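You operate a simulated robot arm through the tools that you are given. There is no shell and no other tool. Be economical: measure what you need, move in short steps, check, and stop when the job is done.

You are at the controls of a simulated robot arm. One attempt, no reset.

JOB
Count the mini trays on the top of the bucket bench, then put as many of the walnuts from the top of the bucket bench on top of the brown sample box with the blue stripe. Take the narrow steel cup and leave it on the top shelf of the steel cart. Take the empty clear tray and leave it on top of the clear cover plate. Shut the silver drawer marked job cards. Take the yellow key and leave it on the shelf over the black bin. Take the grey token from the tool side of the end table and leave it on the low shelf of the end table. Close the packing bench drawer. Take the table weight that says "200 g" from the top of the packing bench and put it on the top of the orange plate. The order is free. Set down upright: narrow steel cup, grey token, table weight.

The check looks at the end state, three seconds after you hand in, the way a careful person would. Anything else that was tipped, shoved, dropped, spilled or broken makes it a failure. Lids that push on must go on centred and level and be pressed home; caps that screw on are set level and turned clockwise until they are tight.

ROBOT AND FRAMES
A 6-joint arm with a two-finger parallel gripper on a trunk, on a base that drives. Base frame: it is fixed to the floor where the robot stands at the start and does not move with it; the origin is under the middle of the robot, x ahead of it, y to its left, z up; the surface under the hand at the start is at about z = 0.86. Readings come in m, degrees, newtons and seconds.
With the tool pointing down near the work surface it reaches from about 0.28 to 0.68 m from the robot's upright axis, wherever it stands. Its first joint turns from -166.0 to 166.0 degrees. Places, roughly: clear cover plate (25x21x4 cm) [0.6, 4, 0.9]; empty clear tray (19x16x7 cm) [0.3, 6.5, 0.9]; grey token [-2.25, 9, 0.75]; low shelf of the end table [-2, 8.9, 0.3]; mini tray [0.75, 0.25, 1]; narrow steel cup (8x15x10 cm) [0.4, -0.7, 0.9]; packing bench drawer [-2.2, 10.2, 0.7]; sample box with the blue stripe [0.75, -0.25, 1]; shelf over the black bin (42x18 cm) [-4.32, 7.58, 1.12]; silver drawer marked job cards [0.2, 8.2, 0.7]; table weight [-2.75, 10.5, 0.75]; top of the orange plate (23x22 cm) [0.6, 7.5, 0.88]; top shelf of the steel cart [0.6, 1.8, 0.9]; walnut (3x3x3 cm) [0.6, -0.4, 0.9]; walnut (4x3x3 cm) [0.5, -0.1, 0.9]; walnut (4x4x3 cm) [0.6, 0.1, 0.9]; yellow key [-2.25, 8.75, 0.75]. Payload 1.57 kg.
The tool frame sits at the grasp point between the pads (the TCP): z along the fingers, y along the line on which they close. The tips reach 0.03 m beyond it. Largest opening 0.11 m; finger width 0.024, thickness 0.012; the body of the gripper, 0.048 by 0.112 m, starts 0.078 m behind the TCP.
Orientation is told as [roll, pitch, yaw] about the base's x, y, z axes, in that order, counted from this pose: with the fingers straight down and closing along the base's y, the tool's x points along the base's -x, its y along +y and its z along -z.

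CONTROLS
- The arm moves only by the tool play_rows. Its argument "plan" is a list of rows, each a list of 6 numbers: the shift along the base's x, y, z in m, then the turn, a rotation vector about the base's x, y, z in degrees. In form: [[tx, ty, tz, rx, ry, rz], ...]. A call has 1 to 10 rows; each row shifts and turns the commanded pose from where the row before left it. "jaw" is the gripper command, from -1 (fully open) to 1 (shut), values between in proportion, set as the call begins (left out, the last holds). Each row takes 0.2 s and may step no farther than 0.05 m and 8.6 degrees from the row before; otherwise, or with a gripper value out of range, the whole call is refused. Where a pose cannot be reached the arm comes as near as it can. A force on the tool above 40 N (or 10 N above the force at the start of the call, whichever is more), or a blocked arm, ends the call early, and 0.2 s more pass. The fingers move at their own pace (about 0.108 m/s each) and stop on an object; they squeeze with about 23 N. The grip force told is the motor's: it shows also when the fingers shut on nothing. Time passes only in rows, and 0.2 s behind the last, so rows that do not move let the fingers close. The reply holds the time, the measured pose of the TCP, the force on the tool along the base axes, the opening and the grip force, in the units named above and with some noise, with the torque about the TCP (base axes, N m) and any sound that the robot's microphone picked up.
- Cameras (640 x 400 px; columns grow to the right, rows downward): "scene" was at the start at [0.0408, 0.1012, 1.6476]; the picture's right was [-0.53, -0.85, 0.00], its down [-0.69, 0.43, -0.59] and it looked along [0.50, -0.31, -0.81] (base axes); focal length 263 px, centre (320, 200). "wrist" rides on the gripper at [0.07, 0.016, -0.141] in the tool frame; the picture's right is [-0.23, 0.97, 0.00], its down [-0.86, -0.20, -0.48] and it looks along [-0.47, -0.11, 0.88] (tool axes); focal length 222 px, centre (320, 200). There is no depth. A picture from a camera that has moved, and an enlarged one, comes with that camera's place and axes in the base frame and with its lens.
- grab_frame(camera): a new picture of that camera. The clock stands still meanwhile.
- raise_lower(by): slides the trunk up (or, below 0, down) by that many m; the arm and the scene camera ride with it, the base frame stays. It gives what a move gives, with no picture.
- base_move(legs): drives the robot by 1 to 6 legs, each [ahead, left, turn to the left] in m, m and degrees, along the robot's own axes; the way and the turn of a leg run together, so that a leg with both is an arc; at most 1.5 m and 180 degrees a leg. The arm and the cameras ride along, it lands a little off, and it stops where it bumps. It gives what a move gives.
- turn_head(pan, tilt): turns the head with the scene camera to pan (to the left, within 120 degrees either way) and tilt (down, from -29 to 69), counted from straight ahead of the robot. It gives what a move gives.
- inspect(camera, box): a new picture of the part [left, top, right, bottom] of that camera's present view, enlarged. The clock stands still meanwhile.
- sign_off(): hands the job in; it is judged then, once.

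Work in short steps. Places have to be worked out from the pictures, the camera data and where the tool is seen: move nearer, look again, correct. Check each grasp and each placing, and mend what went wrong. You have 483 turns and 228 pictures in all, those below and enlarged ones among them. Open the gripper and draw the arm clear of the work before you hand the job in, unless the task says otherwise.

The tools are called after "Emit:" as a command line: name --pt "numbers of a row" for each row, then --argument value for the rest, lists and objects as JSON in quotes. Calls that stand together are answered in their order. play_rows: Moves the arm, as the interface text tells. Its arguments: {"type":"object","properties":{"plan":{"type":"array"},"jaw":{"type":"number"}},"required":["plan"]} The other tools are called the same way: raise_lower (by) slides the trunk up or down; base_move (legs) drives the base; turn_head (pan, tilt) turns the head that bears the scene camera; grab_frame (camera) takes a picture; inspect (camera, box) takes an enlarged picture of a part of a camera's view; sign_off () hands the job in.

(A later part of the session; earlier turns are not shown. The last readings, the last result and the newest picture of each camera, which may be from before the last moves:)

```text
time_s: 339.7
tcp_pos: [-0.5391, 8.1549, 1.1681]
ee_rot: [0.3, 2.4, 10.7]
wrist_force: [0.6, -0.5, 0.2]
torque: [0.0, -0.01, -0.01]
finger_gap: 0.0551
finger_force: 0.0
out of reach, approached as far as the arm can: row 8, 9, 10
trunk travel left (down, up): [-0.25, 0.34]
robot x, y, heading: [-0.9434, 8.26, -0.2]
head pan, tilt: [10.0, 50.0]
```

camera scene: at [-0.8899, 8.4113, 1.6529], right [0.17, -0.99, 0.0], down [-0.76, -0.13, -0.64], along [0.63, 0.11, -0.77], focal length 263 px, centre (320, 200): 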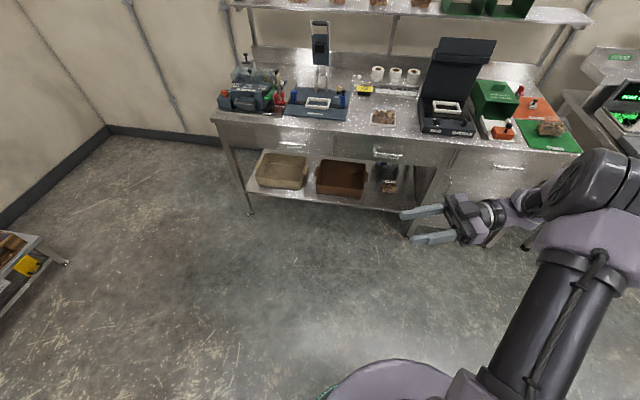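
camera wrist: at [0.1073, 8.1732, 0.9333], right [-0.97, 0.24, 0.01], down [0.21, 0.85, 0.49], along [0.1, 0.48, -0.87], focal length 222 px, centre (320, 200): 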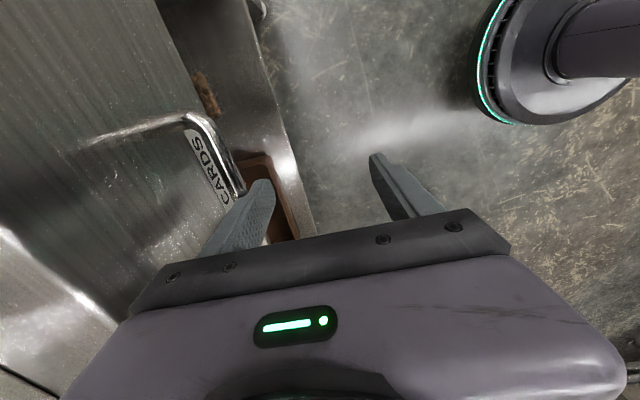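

I test whether normal motion is now free at a mid-range radius.

Emit:
play_rows --pt "0.04 0.03 0 0 0 0" --pt "0.04 0.03 0 0 0 0" --pt "0.04 0.03 0 0 0 0" --pt "0 0 0 0 0 0"

Emit:
play_rows --pt "0 0 0 0 -2 -5" --pt "0 0 0 0 0 -5" --pt "0 0 -0.04 0 0 0" --pt "0 0 -0.04 0 0 0" --pt "0 0 -0.04 0 0 0" --pt "0 0 -0.04 0 0 0" --pt "0 0 -0.04 0 0 0" --pt "0 0 0 0 0 0"

Emit:
grab_frame --camera "scene"

```text
time_s: 340.7
tcp_pos: [-0.4683, 8.1532, 1.1189]
ee_rot: [0.7, 2.1, 11.1]
wrist_force: [0.5, -0.4, 0.5]
torque: [0.04, -0.06, -0.01]
finger_gap: 0.0549
finger_force: 0.1
out of reach, approached as far as the arm can: row 1, 2, 3
trunk travel left (down, up): [-0.25, 0.34]
robot x, y, heading: [-0.9424, 8.2564, -0.3]
head pan, tilt: [10.0, 50.0]
```

```text
time_s: 342.5
tcp_pos: [-0.4571, 8.1291, 0.9327]
ee_rot: [3.8, -0.4, 5.7]
wrist_force: [-0.1, 0.0, 0.2]
torque: [-0.01, -0.01, 0.0]
finger_gap: 0.0548
finger_force: 0.0
out of reach, approached as far as the arm can: row 1, 2, 3, 4, 5, 6, 7
trunk travel left (down, up): [-0.25, 0.34]
robot x, y, heading: [-0.9425, 8.2637, -0.4]
head pan, tilt: [10.0, 50.0]
```

```text
66 pictures are left
camera scene: at [-0.8899, 8.4114, 1.6529], right [0.17, -0.99, 0.0], down [-0.75, -0.13, -0.64], along [0.63, 0.11, -0.77], focal length 263 px, centre (320, 200)
```

scene: 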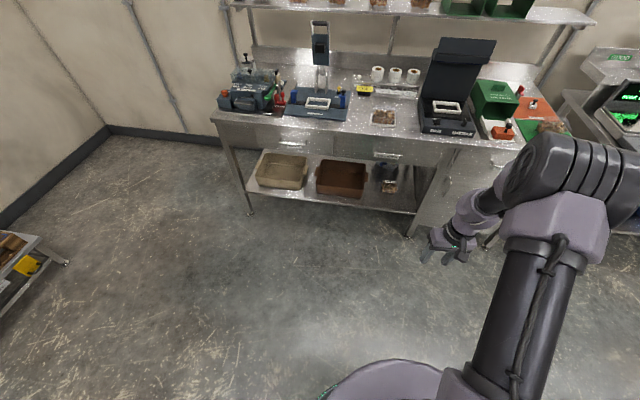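

I see: after flipping I should unwind in the positive yaw direction. Redo: add yaw margin, tilt left 112°, rotate −180° about y, tilt back, then yaw positively.

Emit:
play_rows --pt "0 0 0.04 0 0 8" --pt "0 0 0.04 0 0 8" --pt "0.02 0.03 0.04 0 0 8" --pt "0.02 0.03 0.03 -3.5 0 4" --pt "0 0 0 8 0 0" --pt "0 0 0 8 0 0" --pt "0 0 0 8 0 0" --pt "0 0 0 8 0 0" --pt "0 0 0 8 0 0" --pt "0 0 0 8 0 0"

Emit:
play_rows --pt "0 0 0 8 0 0" --pt "0 0 0 8 0 0" --pt "0 0 0 8 0 0" --pt "0 0 0 8 0 0" --pt "0 0 0 8 0 0" --pt "0 0 0 8 0 0" --pt "0 0 0 8 0 0" --pt "0 0 0 8 0 0" --pt "0 0 0 0 0 0"

Emit:
play_rows --pt "0 0 0 0 -8 0" --pt "0 0 0 0 -8 0" --pt "0 0 0 0 -8 0" --pt "0 0 0 0 -8 0" --pt "0 0 0 0 -8 0" --pt "0 0 0 0 -8 0" --pt "0 0 0 0 -8 0" --pt "0 0 0 0 -8 0" --pt "0 0 0 0 -8 0" --pt "0 0 0 0 -8 0"

Emit:
play_rows --pt "0 0 0 0 -8 0" --pt "0 0 0 0 -8 0" --pt "0 0 0 0 -8 0" --pt "0 0 0 0 -8 0" --pt "0 0 0 0 -8 0" --pt "0 0 0 0 -8 0" --pt "0 0 0 0 -8 0" --pt "0 0 0 0 -8 0" --pt "0 0 0 0 -8 0" --pt "0 0 0 0 -8 0"

```text
refused: row 3 steps farther than a row can; nothing moved
```

```text
time_s: 344.5
tcp_pos: [-0.4571, 8.1309, 0.932]
ee_rot: [67.7, -5.3, 2.1]
wrist_force: [0.5, 0.3, -0.4]
torque: [0.02, 0.01, -0.01]
finger_gap: 0.055
finger_force: 0.1
trunk travel left (down, up): [-0.25, 0.34]
robot x, y, heading: [-0.9487, 8.2581, -0.4]
head pan, tilt: [10.0, 50.0]
```

```text
time_s: 346.7
tcp_pos: [-0.4598, 8.1291, 0.9321]
ee_rot: [42.8, -85.0, 25.1]
wrist_force: [0.2, 0.6, -0.7]
torque: [0.02, -0.01, -0.02]
finger_gap: 0.0549
finger_force: 0.1
trunk travel left (down, up): [-0.25, 0.34]
robot x, y, heading: [-0.9462, 8.259, -0.3]
head pan, tilt: [10.0, 50.0]
```

```text
time_s: 348.9
tcp_pos: [-0.4822, 8.2038, 0.9577]
ee_rot: [-110.0, -15.0, 176.7]
wrist_force: [0.7, -0.9, 0.1]
torque: [0.02, -0.02, 0.03]
finger_gap: 0.0548
finger_force: 0.1
out of reach, approached as far as the arm can: row 8, 9, 10
trunk travel left (down, up): [-0.25, 0.34]
robot x, y, heading: [-0.9445, 8.2583, 0.0]
head pan, tilt: [10.0, 50.0]
```

One call was refused, but the sequence still ended with the hand pointing left-up after the −160° turn — equivalent. Now tilt back down.

Emit:
play_rows --pt "0 0 0.02 -8 0 0" --pt "0 0 0.02 -8 0 0" --pt "0 0 0.02 -8 0 0" --pt "0 0 0.02 -8 0 0" --pt "0 0 0.02 -8 0 0" --pt "0 0 0.02 -8 0 0" --pt "0 0 0 -8 0 0" --pt "0 0 0 -8 0 0" --pt "0 0 0 -8 0 0" --pt "0 0 0 -8 0 0"

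Emit:
play_rows --pt "0 0 0 -8 0 0" --pt "0 0 0 -8 0 0" --pt "0 0 0 -8 0 0" --pt "0 0 0 0 0 0"

```text
time_s: 351.1
tcp_pos: [-0.481, 8.2044, 1.0784]
ee_rot: [-31.8, -0.4, 165.2]
wrist_force: [0.1, -0.4, 0.3]
torque: [-0.03, 0.01, 0.01]
finger_gap: 0.0549
finger_force: 0.0
trunk travel left (down, up): [-0.25, 0.34]
robot x, y, heading: [-0.9463, 8.259, -0.1]
head pan, tilt: [10.0, 50.0]
```

```text
time_s: 352.1
tcp_pos: [-0.481, 8.2024, 1.0786]
ee_rot: [-8.5, 5.6, 166.2]
wrist_force: [-0.3, 0.3, -0.1]
torque: [-0.01, 0.04, 0.0]
finger_gap: 0.0551
finger_force: 0.1
trunk travel left (down, up): [-0.25, 0.34]
robot x, y, heading: [-0.942, 8.2611, -0.3]
head pan, tilt: [10.0, 50.0]
```

Now yaw positively toward 360° (=0).

Emit:
play_rows --pt "0 0 0 -7 6 5" --pt "0 0 0 0 0 8" --pt "0 0 0 0 0 8" --pt "0 0 0 0 0 8" --pt "0 0 0 0 0 8" --pt "0 0 0 0 0 8" --pt "0 0 0 0 0 8" --pt "0 0 0 0 0 8" --pt "0 0 0 0 0 8" --pt "0 0 0 0 0 8"

Emit:
play_rows --pt "0 0 0 0 0 8" --pt "0 0 0 0 0 8" --pt "0 0 0 0 0 8" --pt "0 0 0 0 0 8" --pt "0 0 0 0 0 8" --pt "0 0 0 0 0 8" --pt "0 0 0 0 0 8" --pt "0 0 0 0 0 8" --pt "0 0 0 0 0 8" --pt "0 0 0 0 0 8"

Emit:
play_rows --pt "0 0 0 0 0 8" --pt "0 0 0 0 0 8" --pt "0 0 0 0 0 8" --pt "0 0 0 0 0 8" --pt "0 0 0 0 0 0"

```text
refused: row 1 steps farther than a row can; nothing moved
```

```text
time_s: 354.3
tcp_pos: [-0.4807, 8.2031, 1.0777]
ee_rot: [-8.5, 5.5, -113.6]
wrist_force: [0.7, -0.8, -0.4]
torque: [0.01, 0.0, 0.0]
finger_gap: 0.0551
finger_force: 0.0
trunk travel left (down, up): [-0.25, 0.34]
robot x, y, heading: [-0.9412, 8.2565, -0.1]
head pan, tilt: [10.0, 50.0]
```

```text
time_s: 355.5
tcp_pos: [-0.4822, 8.2032, 1.0777]
ee_rot: [-8.5, 5.5, -81.5]
wrist_force: [0.0, 0.4, -0.1]
torque: [-0.01, 0.03, 0.01]
finger_gap: 0.0548
finger_force: 0.0
trunk travel left (down, up): [-0.25, 0.34]
robot x, y, heading: [-0.9446, 8.2551, -0.5]
head pan, tilt: [10.0, 50.0]
```

Free. Finish the yaw to 0 and remove the tilt.

Emit:
play_rows --pt "0 0 0 0 0 8.2" --pt "0 0 0 0 0 8.2" --pt "0 0 0 0 0 8.2" --pt "0 0 0 0 0 8.2" --pt "0 0 0 0 0 8.2" --pt "0 0 0 0 0 8.2" --pt "0 0 0 0 0 8.2" --pt "0 0 0 0 0 8.2" --pt "0 0 0 0 0 8.2" --pt "0 0 0 0 0 8"

Emit:
play_rows --pt "0 0 0 4 -3 0" --pt "0 0 0 4.5 -2.5 0" --pt "-0.04 0.03 0 0 0 0" --pt "-0.04 0.02 0 0 0 0" --pt "0 0 -0.05 0 0 0" --pt "0 0 -0.05 0 0 0" --pt "0 0 -0.05 0 0 0" --pt "0 0 0 0 0 0"

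```text
time_s: 357.7
tcp_pos: [-0.4025, 8.2303, 1.1626]
ee_rot: [-7.7, 6.3, 0.1]
wrist_force: [-0.5, 0.5, -0.4]
torque: [0.0, -0.03, 0.02]
finger_gap: 0.055
finger_force: 0.1
out of reach, approached as far as the arm can: row 4, 5, 6, 7, 8, 9, 10
trunk travel left (down, up): [-0.25, 0.34]
robot x, y, heading: [-0.9439, 8.256, -0.6]
head pan, tilt: [10.0, 50.0]
```

```text
time_s: 359.5
tcp_pos: [-0.466, 8.278, 1.0347]
ee_rot: [3.1, 0.7, 0.4]
wrist_force: [1.0, 0.0, 0.6]
torque: [-0.02, -0.01, 0.03]
finger_gap: 0.0552
finger_force: 0.1
out of reach, approached as far as the arm can: row 5, 6, 7
trunk travel left (down, up): [-0.25, 0.34]
robot x, y, heading: [-0.9425, 8.2576, 0.1]
head pan, tilt: [10.0, 50.0]
```

Some limit remains. I probe: add yaw +32° and see whether lowering is free there.

Emit:
play_rows --pt "0 0 0 0 0 8" --pt "0 0 0 0 0 8" --pt "0 0 0 0 0 8" --pt "0 0 0 0 0 8" --pt "0 0 -0.04 0 0 0" --pt "0 0 -0.04 0 0 0" --pt "0 0 0 0 0 0"

Emit:
grab_frame --camera "scene"

```text
time_s: 361.1
tcp_pos: [-0.4542, 8.4987, 1.0205]
ee_rot: [1.9, 1.2, 31.7]
wrist_force: [0.1, -0.1, 0.2]
torque: [0.02, -0.05, 0.05]
finger_gap: 0.0547
finger_force: 0.0
out of reach, approached as far as the arm can: row 1, 2, 3, 4, 5, 6
trunk travel left (down, up): [-0.25, 0.34]
robot x, y, heading: [-0.9458, 8.2582, -0.6]
head pan, tilt: [10.0, 50.0]
```

```text
65 pictures are left
camera scene: at [-0.8898, 8.4105, 1.653], right [0.17, -0.99, 0.0], down [-0.76, -0.13, -0.64], along [0.63, 0.11, -0.77], focal length 263 px, centre (320, 200)
```

scene: 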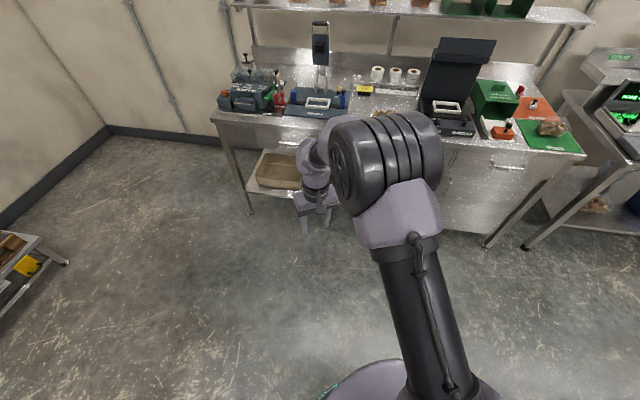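

Joint 6 seems to be at its upper stop; negative yaws should be free. I test at about −60° relative yaw: rotate, then lower and retract.

Emit:
play_rows --pt "0 -0.02 0 0 0 -8" --pt "0 -0.03 0 0 0 -8" --pt "0 -0.03 0 0 0 -8" --pt "0 -0.03 0 0 0 -8" --pt "0 -0.03 0 0 0 -8" --pt "0 -0.03 0 0 0 -8" --pt "0 -0.03 0 0 0 -8" --pt "0 -0.03 0 0 0 -8" --pt "0 0 0 0 0 -8" --pt "0 0 0 0 0 -8"

Emit:
play_rows --pt "-0.04 0 -0.02 0 0 -5" --pt "-0.04 0 -0.02 0 0 -5" --pt "0 0 -0.045 0 0 0" --pt "0 0 -0.045 0 0 0" --pt "0 0 -0.045 0 0 0" --pt "0 0 -0.045 0 0 0" --pt "0 0 0 0 0 0"

```text
time_s: 363.3
tcp_pos: [-0.4546, 8.2687, 1.021]
ee_rot: [3.5, 1.4, -47.7]
wrist_force: [0.6, 0.3, -0.5]
torque: [0.01, 0.01, 0.01]
finger_gap: 0.0551
finger_force: 0.2
trunk travel left (down, up): [-0.25, 0.34]
robot x, y, heading: [-0.948, 8.2575, -0.3]
head pan, tilt: [10.0, 50.0]
```

```text
time_s: 364.9
tcp_pos: [-0.5259, 8.2671, 0.8021]
ee_rot: [2.4, 0.7, -57.6]
wrist_force: [0.1, -0.3, -0.4]
torque: [0.0, 0.0, -0.03]
finger_gap: 0.0551
finger_force: 0.1
out of reach, approached as far as the arm can: row 2, 6
trunk travel left (down, up): [-0.25, 0.34]
robot x, y, heading: [-0.9456, 8.2577, -0.3]
head pan, tilt: [10.0, 50.0]
```

This branch works well for relative yaws in −180..0, and lowering is free. Raise the hand and drive around to the west (tool) end of the end table.

Emit:
play_rows --pt "0 0 0.05 0 0 0" --pt "0 0 0.05 0 0 0" --pt "0 0 0.05 0 0 0" --pt "0 0 0.05 -2 -1 0" --pt "0 0 0.05 0 0 0" --pt "0 0 0.05 0 0 0" --pt "0 0 0.03 0 0 0"

Emit:
base_move --legs '[[0, 1.35, 0], [-1.0, 0, 0], [-0.95, 0, 0]]'

Emit:
turn_head --pan -50 --tilt 40

Emit:
grab_frame --camera "scene"

```text
time_s: 366.5
tcp_pos: [-0.5316, 8.2656, 1.1239]
ee_rot: [4.8, 0.7, -57.4]
wrist_force: [0.7, 0.3, 0.1]
torque: [-0.01, -0.02, -0.02]
finger_gap: 0.055
finger_force: 0.1
out of reach, approached as far as the arm can: row 4
trunk travel left (down, up): [-0.25, 0.34]
robot x, y, heading: [-0.9453, 8.2578, -0.1]
head pan, tilt: [10.0, 50.0]
```

```text
time_s: 382.6
tcp_pos: [-2.51, 9.5718, 1.1223]
ee_rot: [4.8, 0.7, -54.8]
wrist_force: [-0.1, -0.2, -0.5]
torque: [0.0, -0.01, 0.02]
finger_gap: 0.0549
finger_force: 0.0
trunk travel left (down, up): [-0.25, 0.34]
robot x, y, heading: [-2.9202, 9.5447, 2.7]
head pan, tilt: [10.0, 50.0]
```

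```text
time_s: 383.9
tcp_pos: [-2.5095, 9.5709, 1.1219]
ee_rot: [4.8, 0.7, -54.8]
wrist_force: [0.6, 0.0, -1.0]
torque: [0.0, 0.0, -0.03]
finger_gap: 0.0551
finger_force: 0.0
trunk travel left (down, up): [-0.25, 0.34]
robot x, y, heading: [-2.922, 9.5442, 2.6]
head pan, tilt: [-50.0, 40.0]
```

```text
64 pictures are left
camera scene: at [-2.8909, 9.621, 1.6671], right [-0.74, -0.67, 0.0], down [-0.43, 0.47, -0.77], along [0.52, -0.57, -0.64], focal length 263 px, centre (320, 200)
```

scene: 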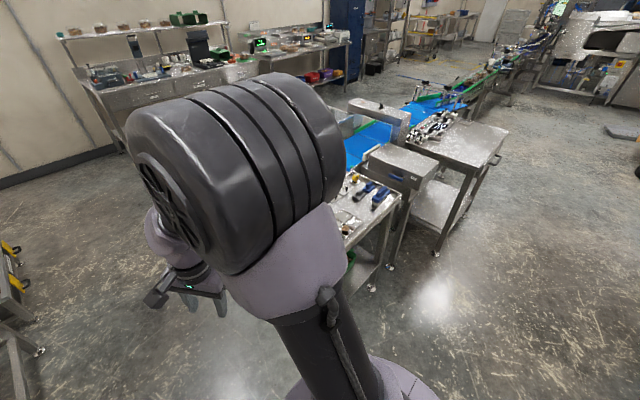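

Drive right to y≈8.9, facing the tool side.

Emit:
base_move --legs '[[0, -0.7, -2.6]]'

Emit:
turn_head --pan 5 --tilt 52

Emit:
grab_frame --camera "scene"

Emit:
grab_frame --camera "wrist"

```text
time_s: 387.8
tcp_pos: [-2.4983, 8.8355, 1.1228]
ee_rot: [4.9, 0.7, -58.1]
wrist_force: [-0.5, -0.7, -0.8]
torque: [0.0, -0.04, 0.02]
finger_gap: 0.0551
finger_force: 0.2
trunk travel left (down, up): [-0.25, 0.34]
robot x, y, heading: [-2.9121, 8.8327, -1.1]
head pan, tilt: [-50.0, 40.0]
```

```text
time_s: 389.1
tcp_pos: [-2.4991, 8.8356, 1.122]
ee_rot: [4.8, 0.7, -58.1]
wrist_force: [-0.1, 0.2, 0.3]
torque: [0.0, -0.01, 0.01]
finger_gap: 0.0548
finger_force: 0.0
trunk travel left (down, up): [-0.25, 0.34]
robot x, y, heading: [-2.9139, 8.8317, -1.1]
head pan, tilt: [5.0, 52.0]
```

```text
63 pictures are left
camera scene: at [-2.8566, 8.9783, 1.6503], right [0.07, -1.0, 0.0], down [-0.79, -0.05, -0.62], along [0.61, 0.04, -0.79], focal length 263 px, centre (320, 200)
```

scene: 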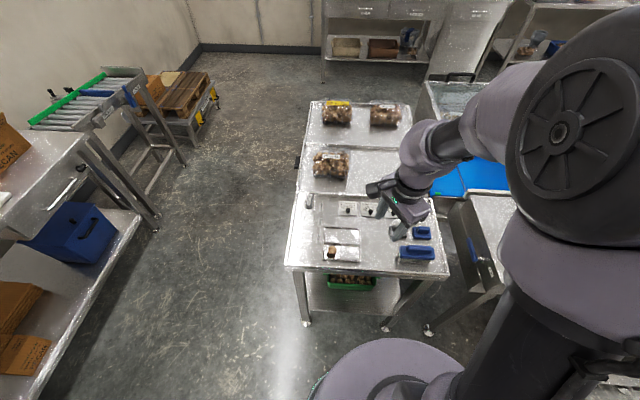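

```text
62 pictures are left
camera wrist: at [-2.5315, 8.8959, 1.2657], right [0.94, 0.32, 0.08], down [0.25, -0.86, 0.45], along [0.21, -0.41, -0.89], focal length 222 px, centre (320, 200)
```

wrist: 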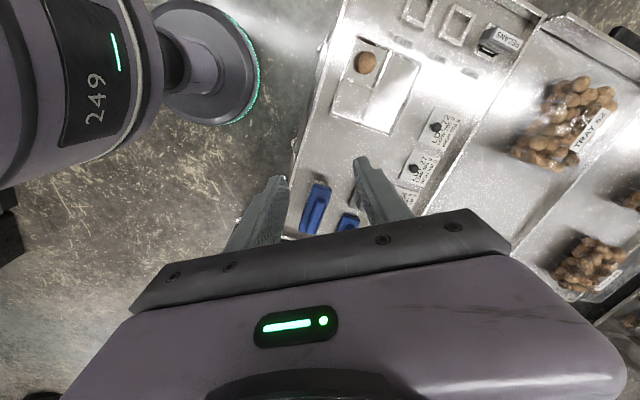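

Emit:
inspect --camera "scene" --box '[285, 165, 455, 295]'

Emit:
inspect --camera "wrist" --box '[280, 0, 560, 240]'

```text
3.08 times, centred on (370, 230) of scene
camera zoom: at [-2.8566, 8.9783, 1.6503], right [0.07, -1.0, 0.0], down [-0.79, -0.05, -0.62], along [0.61, 0.04, -0.79], focal length 808 px, centre (166, 108)
```

zoom: 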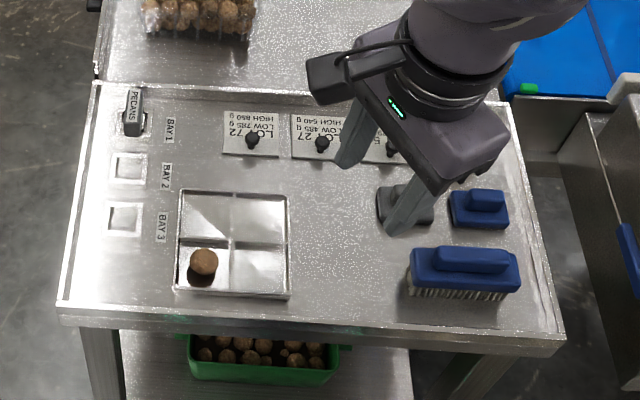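

```text
1.67 times, centred on (420, 120) of wrist
camera zoom: at [-2.5315, 8.8959, 1.2657], right [0.94, 0.32, 0.08], down [0.25, -0.86, 0.45], along [0.21, -0.41, -0.89], focal length 370 px, centre (153, 333)
```

zoom: 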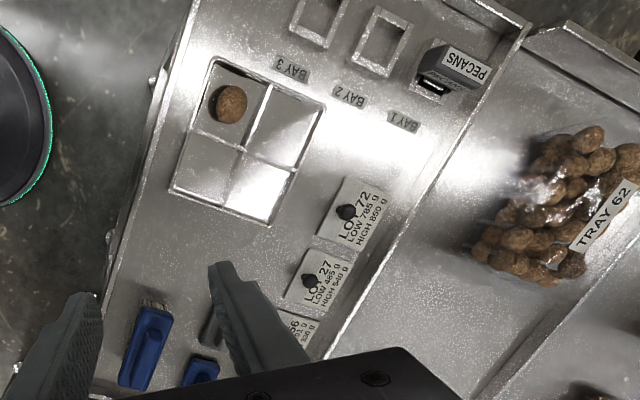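

The grey "PECANS" token stands in BAY 1 near [-2.27,9.06]. I move the hand left to reveal the area under it where the yellow key should be.

Emit:
play_rows --pt "0 0.045 0.02 0 0 0" --pt "0 0.045 0.02 0 0 0" --pt "0 0.045 0 0 0 0" --pt "0 0.045 0 0 0 0" --pt "0 0.045 0 0 0 0" --pt "0 0.03 0 0 0 0" --pt "0 0 0 0 0 0"

Emit:
inspect --camera "scene" --box '[285, 165, 455, 295]'

Emit:
grab_frame --camera "wrist"

```text
time_s: 390.7
tcp_pos: [-2.5002, 9.0905, 1.1625]
ee_rot: [4.9, 0.8, -58.0]
wrist_force: [-0.6, -0.3, 0.3]
torque: [0.0, -0.01, -0.04]
finger_gap: 0.055
finger_force: 0.1
trunk travel left (down, up): [-0.25, 0.34]
robot x, y, heading: [-2.915, 8.8327, -0.9]
head pan, tilt: [5.0, 52.0]
```

```text
3.08 times, centred on (370, 230) of scene
camera zoom: at [-2.8566, 8.9781, 1.6503], right [0.07, -1.0, 0.0], down [-0.79, -0.06, -0.62], along [0.61, 0.04, -0.79], focal length 808 px, centre (166, 108)
```

zoom: 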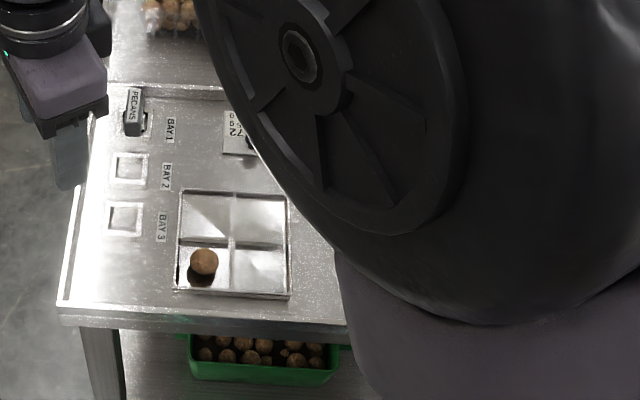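

```text
58 pictures are left
camera wrist: at [-2.5313, 9.1501, 1.3053], right [0.94, 0.32, 0.08], down [0.25, -0.86, 0.45], along [0.21, -0.4, -0.89], focal length 222 px, centre (320, 200)
```

wrist: 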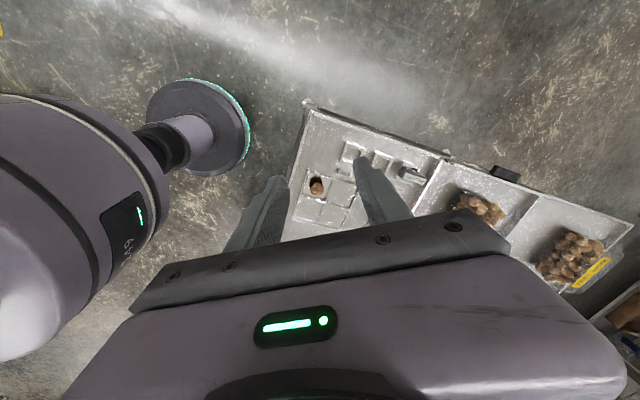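

The arm blocks the head's view there. I do the token first: hover above it, removing the small tilt.

Emit:
play_rows --pt "0.045 -0.01 0 -2.6 4.2 0" --pt "0.045 -0.01 0 0 0 0" --pt "0.045 -0.01 0 0 0 0" --pt "0.045 -0.01 0 0 0 0" --pt "0.03 0 -0.03 0 0 0" --pt "0 0 -0.05 0 0 0" --pt "0 0 -0.04 0 0 0" --pt "0 0 0 0 0 0"

Emit:
grab_frame --camera "wrist"

Emit:
inspect --camera "scene" --box '[285, 150, 385, 230]'

```text
time_s: 392.5
tcp_pos: [-2.2913, 9.0517, 1.0419]
ee_rot: [-0.2, 0.7, -58.2]
wrist_force: [-0.6, 0.6, -0.3]
torque: [-0.01, -0.01, 0.04]
finger_gap: 0.0553
finger_force: 0.1
trunk travel left (down, up): [-0.25, 0.34]
robot x, y, heading: [-2.9123, 8.8313, -0.7]
head pan, tilt: [5.0, 52.0]
```

```text
57 pictures are left
camera wrist: at [-2.3124, 9.1179, 1.1832], right [0.95, 0.32, 0.0], down [0.29, -0.84, 0.47], along [0.15, -0.45, -0.88], focal length 222 px, centre (320, 200)
```

wrist: 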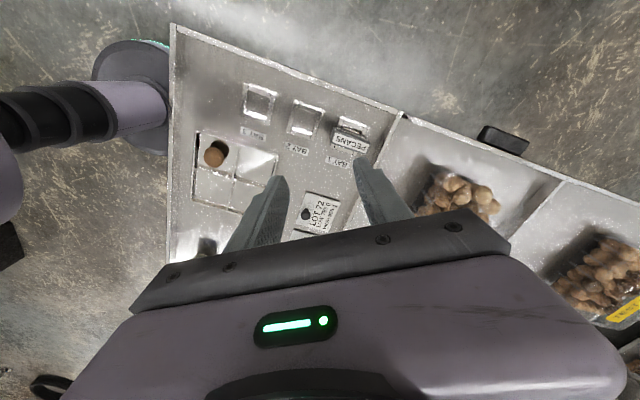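

```text
5.00 times, centred on (335, 190) of scene
camera zoom: at [-2.8569, 8.9782, 1.6503], right [0.07, -1.0, 0.0], down [-0.79, -0.06, -0.62], along [0.61, 0.04, -0.79], focal length 1314 px, centre (245, 250)
```

zoom: 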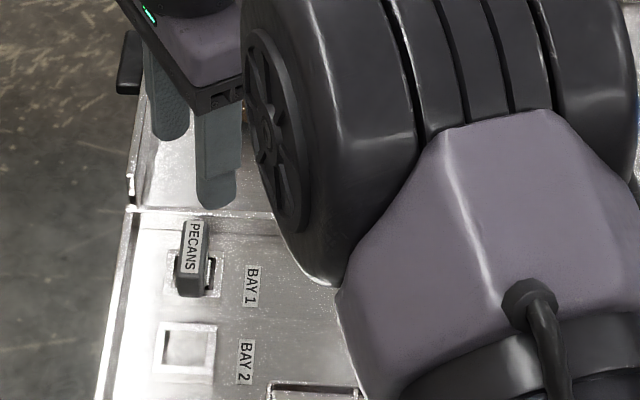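

Zoom on the token in the wrist view.

Emit:
inspect --camera "wrist" --box '[290, 80, 420, 180]'

```text
4.00 times, centred on (355, 130) of wrist
camera zoom: at [-2.3124, 9.1179, 1.1832], right [0.95, 0.32, 0.0], down [0.29, -0.84, 0.47], along [0.15, -0.45, -0.88], focal length 888 px, centre (180, 480)
```

zoom: 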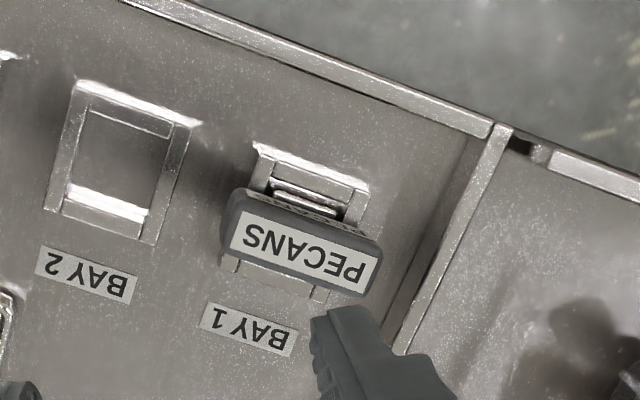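

Token top ≈ 53×18 mm, long along x, centre ≈[-2.250,9.062]. Rotate the hand to yaw 0 (closing along y) above it.

Emit:
play_rows --pt "0.005 0.002 0 0 0 7.3" --pt "0.005 0.002 0 0 0 7.3" --pt "0.005 0.002 0 0 0 7.3" --pt "0.005 0.002 0 0 0 7.3" --pt "0.005 0.002 0 0 0 7.3" --pt "0.005 0 0 0 0 7.3" --pt "0.005 0 0 0 0 7.3" --pt "0.005 0 0 0 0 5.1" --pt "0 0 0 0 0 0"

Emit:
inspect --camera "wrist" --box '[230, 80, 410, 220]'

```text
time_s: 394.5
tcp_pos: [-2.26, 9.0532, 1.0426]
ee_rot: [-0.1, 0.6, -2.0]
wrist_force: [0.0, 0.0, 0.2]
torque: [0.03, 0.02, 0.01]
finger_gap: 0.0553
finger_force: 0.0
out of reach, approached as far as the arm can: row 7, 8
trunk travel left (down, up): [-0.25, 0.34]
robot x, y, heading: [-2.9128, 8.8343, -1.1]
head pan, tilt: [5.0, 52.0]
```

```text
2.86 times, centred on (320, 150) of wrist
camera zoom: at [-2.328, 9.0734, 1.1843], right [0.26, 0.97, 0.0], down [0.85, -0.23, 0.47], along [0.45, -0.12, -0.88], focal length 635 px, centre (320, 343)
```

zoom: 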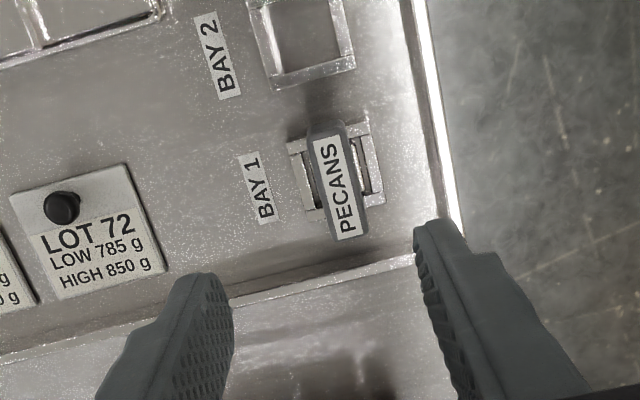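

Near the reach edge; I drive forward 0.1 m and left 0.04 and re-centre over the token at [-2.2505,9.063].

Emit:
base_move --legs '[[0.1, 0.03, 0.8]]'

Emit:
inspect --camera "wrist" --box '[200, 20, 440, 220]'

```text
time_s: 395.6
tcp_pos: [-2.1618, 9.0919, 1.0412]
ee_rot: [0.0, 0.7, -1.2]
wrist_force: [1.4, 0.0, -0.2]
torque: [-0.03, 0.01, -0.03]
finger_gap: 0.0552
finger_force: 0.0
trunk travel left (down, up): [-0.25, 0.34]
robot x, y, heading: [-2.8117, 8.8625, -0.3]
head pan, tilt: [5.0, 52.0]
```

```text
2.00 times, centred on (320, 120) of wrist
camera zoom: at [-2.2293, 9.1095, 1.1834], right [0.25, 0.97, 0.0], down [0.86, -0.22, 0.47], along [0.45, -0.12, -0.88], focal length 444 px, centre (320, 360)
```

zoom: 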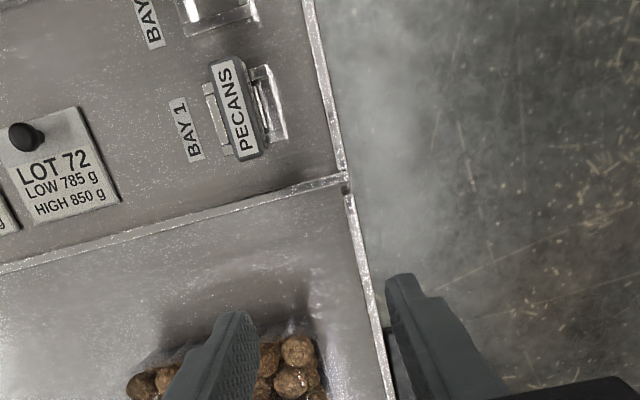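

Token centre confirmed [-2.252,9.061], aligned with x. Move over it and descend so the tips grip its top 2 cm.

Emit:
play_rows --pt "-0.045 -0.015 0 0 0 1" --pt "-0.045 -0.016 0 0 0 0" --pt "0 0 -0.045 0 0 0" --pt "0 0 -0.045 0 0 0" --pt "0 0 -0.025 0 0 0" --pt "0 0 0 0 0 0"

Emit:
inspect --camera "wrist" --box '[220, 80, 420, 220]'

```text
time_s: 397.0
tcp_pos: [-2.2405, 9.0666, 0.9299]
ee_rot: [0.5, 1.2, -0.1]
wrist_force: [-0.8, -0.7, 0.0]
torque: [-0.02, -0.02, 0.04]
finger_gap: 0.0551
finger_force: 0.0
out of reach, approached as far as the arm can: row 4, 5
trunk travel left (down, up): [-0.25, 0.34]
robot x, y, heading: [-2.8099, 8.8604, -0.2]
head pan, tilt: [5.0, 52.0]
```

```text
2.86 times, centred on (320, 150) of wrist
camera zoom: at [-2.3069, 9.0814, 1.0732], right [0.23, 0.97, 0.0], down [0.86, -0.21, 0.46], along [0.45, -0.1, -0.89], focal length 635 px, centre (320, 343)
```

zoom: 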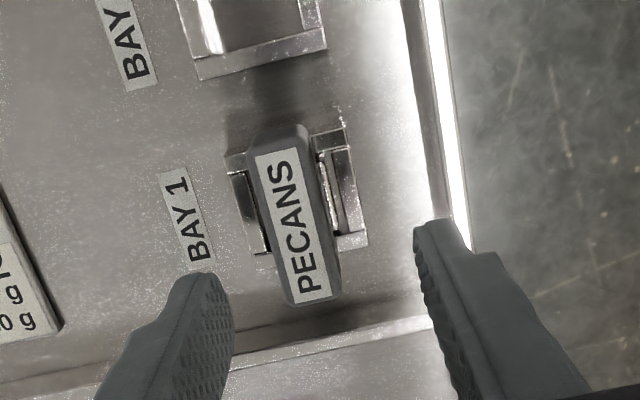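

A wrist limit bites at this azimuth. I raise, shift the base 0.15 m right (so the arm approaches more obliquely), and retry.

Emit:
play_rows --pt "0 0 0.04 0 0 0" --pt "0 0 0.04 0 0 -4" --pt "0 0 0.03 0 0 -4"

Emit:
base_move --legs '[[0.03, -0.16, 0]]'

Emit:
play_rows --pt "-0.01 0.04 0 0 0 0" --pt "-0.01 0.045 0 0 0 0" --pt "-0.01 0.045 0 0 0 0" --pt "0 0.02 0 0 0 4" --pt "0 0 0 0 0 4" --pt "0 0 0 0 0 0"

Emit:
inspect --camera "wrist" --box '[200, 20, 440, 220]'

```text
time_s: 397.8
tcp_pos: [-2.2395, 9.0638, 1.0424]
ee_rot: [-0.1, 0.7, -8.3]
wrist_force: [-0.7, -0.3, -0.1]
torque: [-0.01, -0.05, 0.01]
finger_gap: 0.0548
finger_force: 0.0
trunk travel left (down, up): [-0.25, 0.34]
robot x, y, heading: [-2.8112, 8.8624, -0.3]
head pan, tilt: [5.0, 52.0]
```

```text
time_s: 399.2
tcp_pos: [-2.2076, 8.9079, 1.0405]
ee_rot: [-0.1, 0.6, -8.1]
wrist_force: [0.5, -0.1, 0.4]
torque: [0.04, 0.0, -0.01]
finger_gap: 0.0548
finger_force: 0.1
trunk travel left (down, up): [-0.25, 0.34]
robot x, y, heading: [-2.78, 8.7011, 0.0]
head pan, tilt: [5.0, 52.0]
```

```text
time_s: 400.6
tcp_pos: [-2.2422, 9.059, 1.0421]
ee_rot: [-0.1, 0.6, 0.0]
wrist_force: [0.7, 0.6, 0.4]
torque: [0.01, 0.0, -0.01]
finger_gap: 0.0547
finger_force: 0.1
trunk travel left (down, up): [-0.25, 0.34]
robot x, y, heading: [-2.7824, 8.702, -0.1]
head pan, tilt: [5.0, 52.0]
```

```text
2.00 times, centred on (320, 120) of wrist
camera zoom: at [-2.3089, 9.0747, 1.1835], right [0.23, 0.97, 0.0], down [0.86, -0.2, 0.47], along [0.46, -0.11, -0.88], focal length 444 px, centre (320, 360)
```

zoom: 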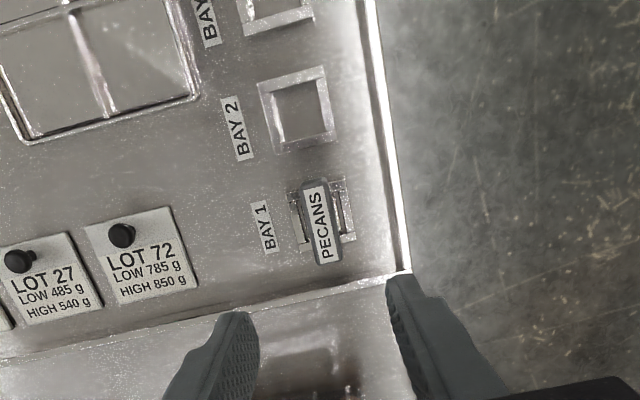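

Free here. Token at [-2.250,9.060]; descend.

Emit:
play_rows --pt "-0.009 0.001 -0.04 0 0 0" --pt "0 0 -0.045 0 0 0" --pt "0 0 -0.035 0 0 0" --pt "0 0 -0.02 0 0 0" --pt "0 0 -0.014 0 0 0" --pt "0 0 0 0 0 0"

Emit:
inspect --camera "wrist" --box '[220, 80, 420, 220]'

```text
time_s: 402.1
tcp_pos: [-2.2508, 9.0612, 0.8881]
ee_rot: [-0.1, 0.7, -0.1]
wrist_force: [-0.2, -0.3, -0.8]
torque: [-0.03, 0.01, 0.01]
finger_gap: 0.055
finger_force: 0.0
trunk travel left (down, up): [-0.25, 0.34]
robot x, y, heading: [-2.7845, 8.7035, -0.2]
head pan, tilt: [5.0, 52.0]
```

```text
2.86 times, centred on (320, 150) of wrist
camera zoom: at [-2.3175, 9.0766, 1.0308], right [0.23, 0.97, 0.0], down [0.86, -0.2, 0.47], along [0.46, -0.11, -0.88], focal length 635 px, centre (320, 343)
```

zoom: 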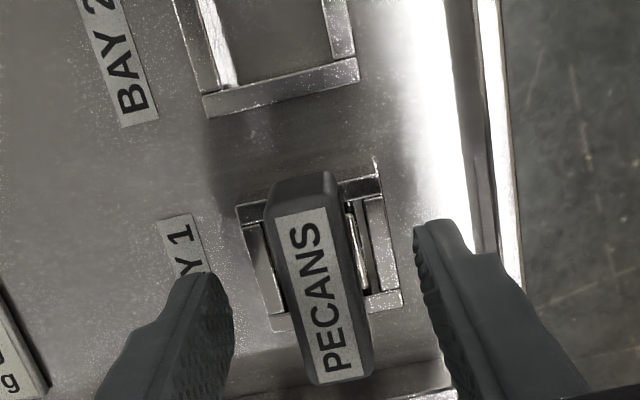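

Centred. Lower 6 mm more, close, and lift.

Emit:
play_rows --pt "0 0 -0.006 0 0 0" --pt "0 0 0 0 0 0"

Emit:
play_rows --pt "0 0 0 0 0 0" --pt "0 0 0 0 0 0" --pt "0 0 0 0 0 0" --jaw 1

Emit:
play_rows --pt "0 0 0.015 0 0 0" --pt "0 0 0.03 0 0 0" --pt "0 0 0.04 0 0 0" --pt "0 0 0.04 0 0 0" --pt "0 0 0.04 0 0 0" --pt "0 0 0 0 0 0"

Emit:
grab_frame --camera "wrist"

Emit:
inspect --camera "scene" --box '[240, 120, 400, 240]'

```text
time_s: 402.6
tcp_pos: [-2.2495, 9.06, 0.8829]
ee_rot: [0.0, 0.6, -0.1]
wrist_force: [0.1, 0.5, -0.8]
torque: [-0.03, -0.01, 0.02]
finger_gap: 0.055
finger_force: 0.2
trunk travel left (down, up): [-0.25, 0.34]
robot x, y, heading: [-2.7841, 8.7046, -0.1]
head pan, tilt: [5.0, 52.0]
```

```text
time_s: 403.4
tcp_pos: [-2.249, 9.0614, 0.8825]
ee_rot: [-0.1, 0.7, -0.1]
wrist_force: [0.7, -0.7, -0.1]
torque: [0.0, -0.01, -0.04]
finger_gap: 0.019
finger_force: 23.4
trunk travel left (down, up): [-0.25, 0.34]
robot x, y, heading: [-2.7809, 8.7059, -0.0]
head pan, tilt: [5.0, 52.0]
```

```text
time_s: 404.9
tcp_pos: [-2.2479, 9.0595, 1.0467]
ee_rot: [0.0, 0.6, -0.1]
wrist_force: [-0.3, 0.2, -0.4]
torque: [-0.01, 0.0, 0.0]
finger_gap: 0.0191
finger_force: 22.6
trunk travel left (down, up): [-0.25, 0.34]
robot x, y, heading: [-2.7836, 8.7036, -0.1]
head pan, tilt: [5.0, 52.0]
```

```text
49 pictures are left
camera wrist: at [-2.3158, 9.0762, 1.1891], right [0.23, 0.97, 0.0], down [0.86, -0.2, 0.47], along [0.46, -0.11, -0.88], focal length 222 px, centre (320, 200)
```

wrist: 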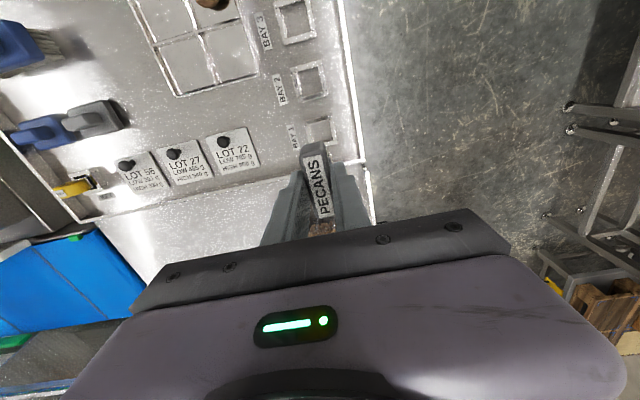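

```text
3.33 times, centred on (320, 180) of scene
camera zoom: at [-2.7285, 8.8506, 1.6502], right [0.09, -1.0, 0.0], down [-0.79, -0.07, -0.62], along [0.61, 0.05, -0.79], focal length 876 px, centre (320, 267)
```

zoom: 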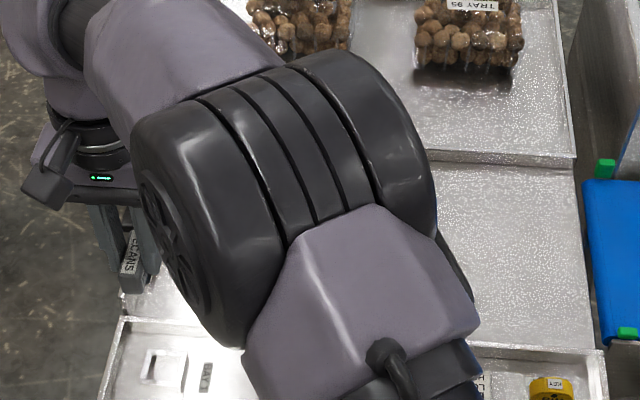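

Token held. I also spotted the yellow key at the table's south side. Now tuck the arm and go round to the north side to inspect the low shelf.

Emit:
play_rows --pt "-0.03 -0.035 0 0 0 -4" --pt "-0.03 -0.035 0 0 0 -4" --pt "-0.03 -0.035 0 0 0 -4" --pt "-0.01 -0.045 0 0 0 0" --pt "0 -0.045 0 0 0 0" --pt "0 -0.045 0 0 0 0" --pt "0 -0.045 0 0 0 0" --pt "0 -0.045 0 0 0 0" --pt "0 0 0.04 0 0 0"

Emit:
base_move --legs '[[-0.15, 0, 0], [0, 0.97, 0], [0.8, 0, 0], [0, 0, -90]]'

Emit:
turn_head --pan 10 --tilt 60

Emit:
grab_frame --camera "scene"

```text
time_s: 406.9
tcp_pos: [-2.315, 8.7404, 1.1291]
ee_rot: [0.2, 0.9, -12.0]
wrist_force: [-0.5, 0.4, 0.0]
torque: [0.01, -0.03, -0.02]
finger_gap: 0.0193
finger_force: 23.1
out of reach, approached as far as the arm can: row 3, 4, 5, 6, 7, 8
trunk travel left (down, up): [-0.25, 0.34]
robot x, y, heading: [-2.7814, 8.7042, -0.3]
head pan, tilt: [5.0, 52.0]
```

```text
time_s: 420.7
tcp_pos: [-2.1199, 9.2204, 1.1289]
ee_rot: [0.2, 0.8, -103.8]
wrist_force: [0.1, 0.3, -0.9]
torque: [-0.01, -0.02, -0.03]
finger_gap: 0.019
finger_force: 22.5
trunk travel left (down, up): [-0.25, 0.34]
robot x, y, heading: [-2.1443, 9.6872, -92.1]
head pan, tilt: [5.0, 52.0]
```

```text
time_s: 421.4
tcp_pos: [-2.1202, 9.2204, 1.1284]
ee_rot: [0.3, 1.0, -103.8]
wrist_force: [0.4, -0.2, -0.9]
torque: [0.0, 0.0, -0.01]
finger_gap: 0.019
finger_force: 23.1
trunk travel left (down, up): [-0.25, 0.34]
robot x, y, heading: [-2.1441, 9.6907, -91.9]
head pan, tilt: [10.0, 60.0]
```

```text
47 pictures are left
camera scene: at [-1.9945, 9.6394, 1.6404], right [-0.99, -0.14, 0.0], down [-0.12, 0.86, -0.5], along [0.07, -0.5, -0.87], focal length 263 px, centre (320, 200)
```

scene: 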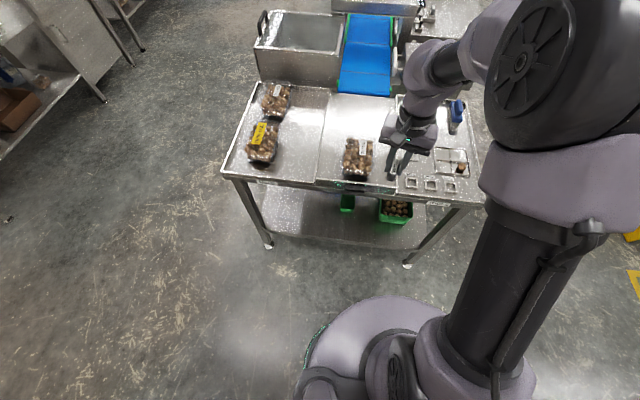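

The shelf's east half (x≈-1.95..-1.65) is free, edge y≈9.12. To set the token down upright beneath the table I'll re-grip it with the hand tilted sideways: first drive to stand alongside the table (heading 180°, table on my left).

Emit:
base_move --legs '[[0, 0, -88], [-0.72, 0, 0], [0, 0.25, 0]]'

Emit:
play_rows --pt "0 0 0 0 0 -8" --pt "0 0 0 0 0 -8" --pt "0 0 0 0 0 -8" --pt "0 0 0 0 0 -8" --pt "0 0 0 0 0 -8" --pt "0 0 0 0 0 -8" --pt "0 0 0 0 0 -8" --pt "0 0 0 0 0 -8" --pt "0 0 0 0 0 -8" --pt "0 0 0 0 0 -6"

Emit:
turn_head --pan 45 --tilt 50

Emit:
grab_frame --camera "scene"

```text
time_s: 430.6
tcp_pos: [-1.8862, 9.3964, 1.1275]
ee_rot: [0.3, 0.8, 166.0]
wrist_force: [0.9, -0.2, -0.5]
torque: [0.05, 0.05, 0.03]
finger_gap: 0.0191
finger_force: 22.5
trunk travel left (down, up): [-0.25, 0.34]
robot x, y, heading: [-1.4161, 9.4172, 177.9]
head pan, tilt: [10.0, 60.0]
```

```text
time_s: 432.8
tcp_pos: [-1.8861, 9.3968, 1.1275]
ee_rot: [0.1, 1.0, 87.9]
wrist_force: [-0.6, 0.7, -0.1]
torque: [0.02, 0.01, 0.0]
finger_gap: 0.0192
finger_force: 23.1
trunk travel left (down, up): [-0.25, 0.34]
robot x, y, heading: [-1.4166, 9.4186, 178.2]
head pan, tilt: [10.0, 60.0]
```

```text
time_s: 433.8
tcp_pos: [-1.8864, 9.3974, 1.1281]
ee_rot: [0.2, 1.0, 88.0]
wrist_force: [0.6, 0.3, -0.6]
torque: [-0.01, -0.02, 0.01]
finger_gap: 0.0189
finger_force: 23.3
trunk travel left (down, up): [-0.25, 0.34]
robot x, y, heading: [-1.419, 9.4184, 177.8]
head pan, tilt: [45.0, 50.0]
```

```text
46 pictures are left
camera scene: at [-1.4587, 9.2252, 1.6529], right [-0.68, 0.73, 0.0], down [0.56, 0.52, -0.64], along [-0.47, -0.44, -0.77], focal length 263 px, centre (320, 200)
```

scene: 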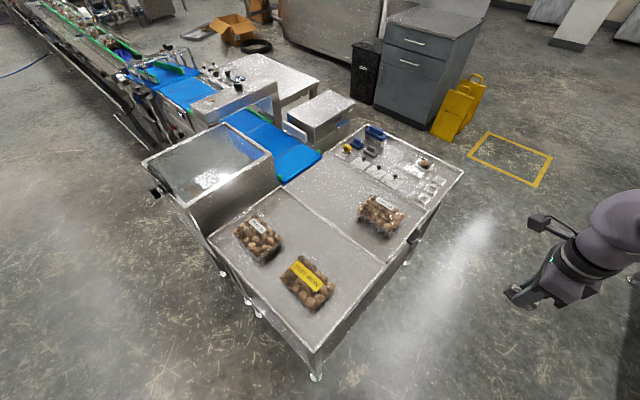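

Clear overview. The HOLD section has free space at ≈[-1.835,9.03]; I carry the token over it and lower until contact.

Emit:
play_rows --pt "0.006 -0.041 0 0 0 0" --pt "0.006 -0.041 0 0 0 0" --pt "0.006 -0.041 0 0 0 0" --pt "0.006 -0.041 0 0 0 0" --pt "0.006 -0.041 0 0 0 0" --pt "0.006 -0.041 0 0 0 0" --pt "0.006 -0.041 -0.02 0 0 0" --pt "0.006 -0.041 -0.02 0 0 0" --pt "0.003 -0.039 -0.02 0 0 1" --pt "0 0 -0.045 0 0 1"

Emit:
play_rows --pt "0 0 -0.045 0 0 0" --pt "0 0 -0.03 0 0 0" --pt "0 0 -0.02 0 0 0" --pt "0 0 -0.008 0 0 0" --pt "0 0 -0.006 0 0 0" --pt "0 0 -0.005 0 0 0" --pt "0 0 -0.004 0 0 0"

Emit:
inspect --camera "scene" --box '[270, 190, 430, 320]'

```text
time_s: 436.0
tcp_pos: [-1.8391, 9.0299, 1.0197]
ee_rot: [-0.3, 1.0, 89.9]
wrist_force: [-0.6, -0.1, -0.3]
torque: [-0.03, -0.03, 0.0]
finger_gap: 0.019
finger_force: 23.1
trunk travel left (down, up): [-0.25, 0.34]
robot x, y, heading: [-1.4196, 9.4199, 177.8]
head pan, tilt: [45.0, 50.0]
```

```text
time_s: 437.6
tcp_pos: [-1.8679, 9.0019, 0.9213]
ee_rot: [-0.4, 1.1, 90.0]
wrist_force: [0.7, -0.3, -0.1]
torque: [0.03, 0.01, 0.0]
finger_gap: 0.0193
finger_force: 23.3
out of reach, approached as far as the arm can: row 1, 2, 3, 4, 5, 6, 7
trunk travel left (down, up): [-0.25, 0.34]
robot x, y, heading: [-1.4119, 9.4187, 177.8]
head pan, tilt: [45.0, 50.0]
```

```text
3.08 times, centred on (350, 255) of scene
camera zoom: at [-1.4588, 9.225, 1.6529], right [-0.68, 0.73, 0.0], down [0.56, 0.52, -0.64], along [-0.47, -0.44, -0.77], focal length 808 px, centre (228, 31)
```

zoom: 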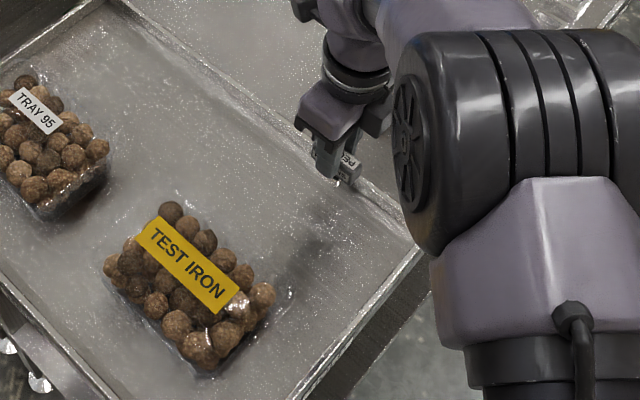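

A wrist limit again at this yaw when lowering. New plan: skip the re-grip — tilt the hand about its closing axis by ~28° toward the table (the token will rock flat on its base). I lift, move back over the aisle and test reaching low there.

Emit:
play_rows --pt "0 0 0.045 0 0 0" --pt "0 0 0.045 0 0 0" --pt "0 0.02 0.04 0 0 0" --pt "0 0.045 0 0 0 0" --pt "0 0.045 0 0 0 0" --pt "0 0.045 0 0 0 0" --pt "0 0.045 0 0 0 0" --pt "0 0.045 0 -7 0 0" --pt "0 0.045 0 -7 0 0" --pt "0 0 0 -7 0 0"

Emit:
raise_lower --by -0.25

Emit:
play_rows --pt "0 0 -0.045 -7 0 0" --pt "0 0 -0.045 0 0 0" --pt "0 0 -0.045 0 0 0" --pt "0 0 -0.045 0 0 0" --pt "0 0 -0.045 0 0 0" --pt "0 0 -0.045 0 0 0"

```text
time_s: 439.8
tcp_pos: [-1.8751, 9.2888, 1.0583]
ee_rot: [0.1, 21.8, 89.9]
wrist_force: [-0.4, -0.7, -1.8]
torque: [0.0, 0.0, 0.02]
finger_gap: 0.019
finger_force: 22.8
out of reach, approached as far as the arm can: row 6, 7
trunk travel left (down, up): [-0.25, 0.34]
robot x, y, heading: [-1.4137, 9.4173, 177.9]
head pan, tilt: [45.0, 50.0]
```

```text
time_s: 442.4
tcp_pos: [-1.8764, 9.2875, 0.8082]
ee_rot: [0.2, 21.9, 90.0]
wrist_force: [1.2, -0.4, -0.7]
torque: [0.03, 0.02, 0.0]
finger_gap: 0.019
finger_force: 23.1
trunk travel left (down, up): [0.0, 0.59]
robot x, y, heading: [-1.4164, 9.4189, 177.9]
head pan, tilt: [45.0, 50.0]
```

```text
time_s: 443.8
tcp_pos: [-1.8736, 9.2866, 0.5374]
ee_rot: [0.1, 28.9, 90.0]
wrist_force: [0.1, 0.4, -1.1]
torque: [-0.02, 0.03, -0.02]
finger_gap: 0.0194
finger_force: 22.8
trunk travel left (down, up): [0.0, 0.59]
robot x, y, heading: [-1.4119, 9.4175, 178.0]
head pan, tilt: [45.0, 50.0]
```

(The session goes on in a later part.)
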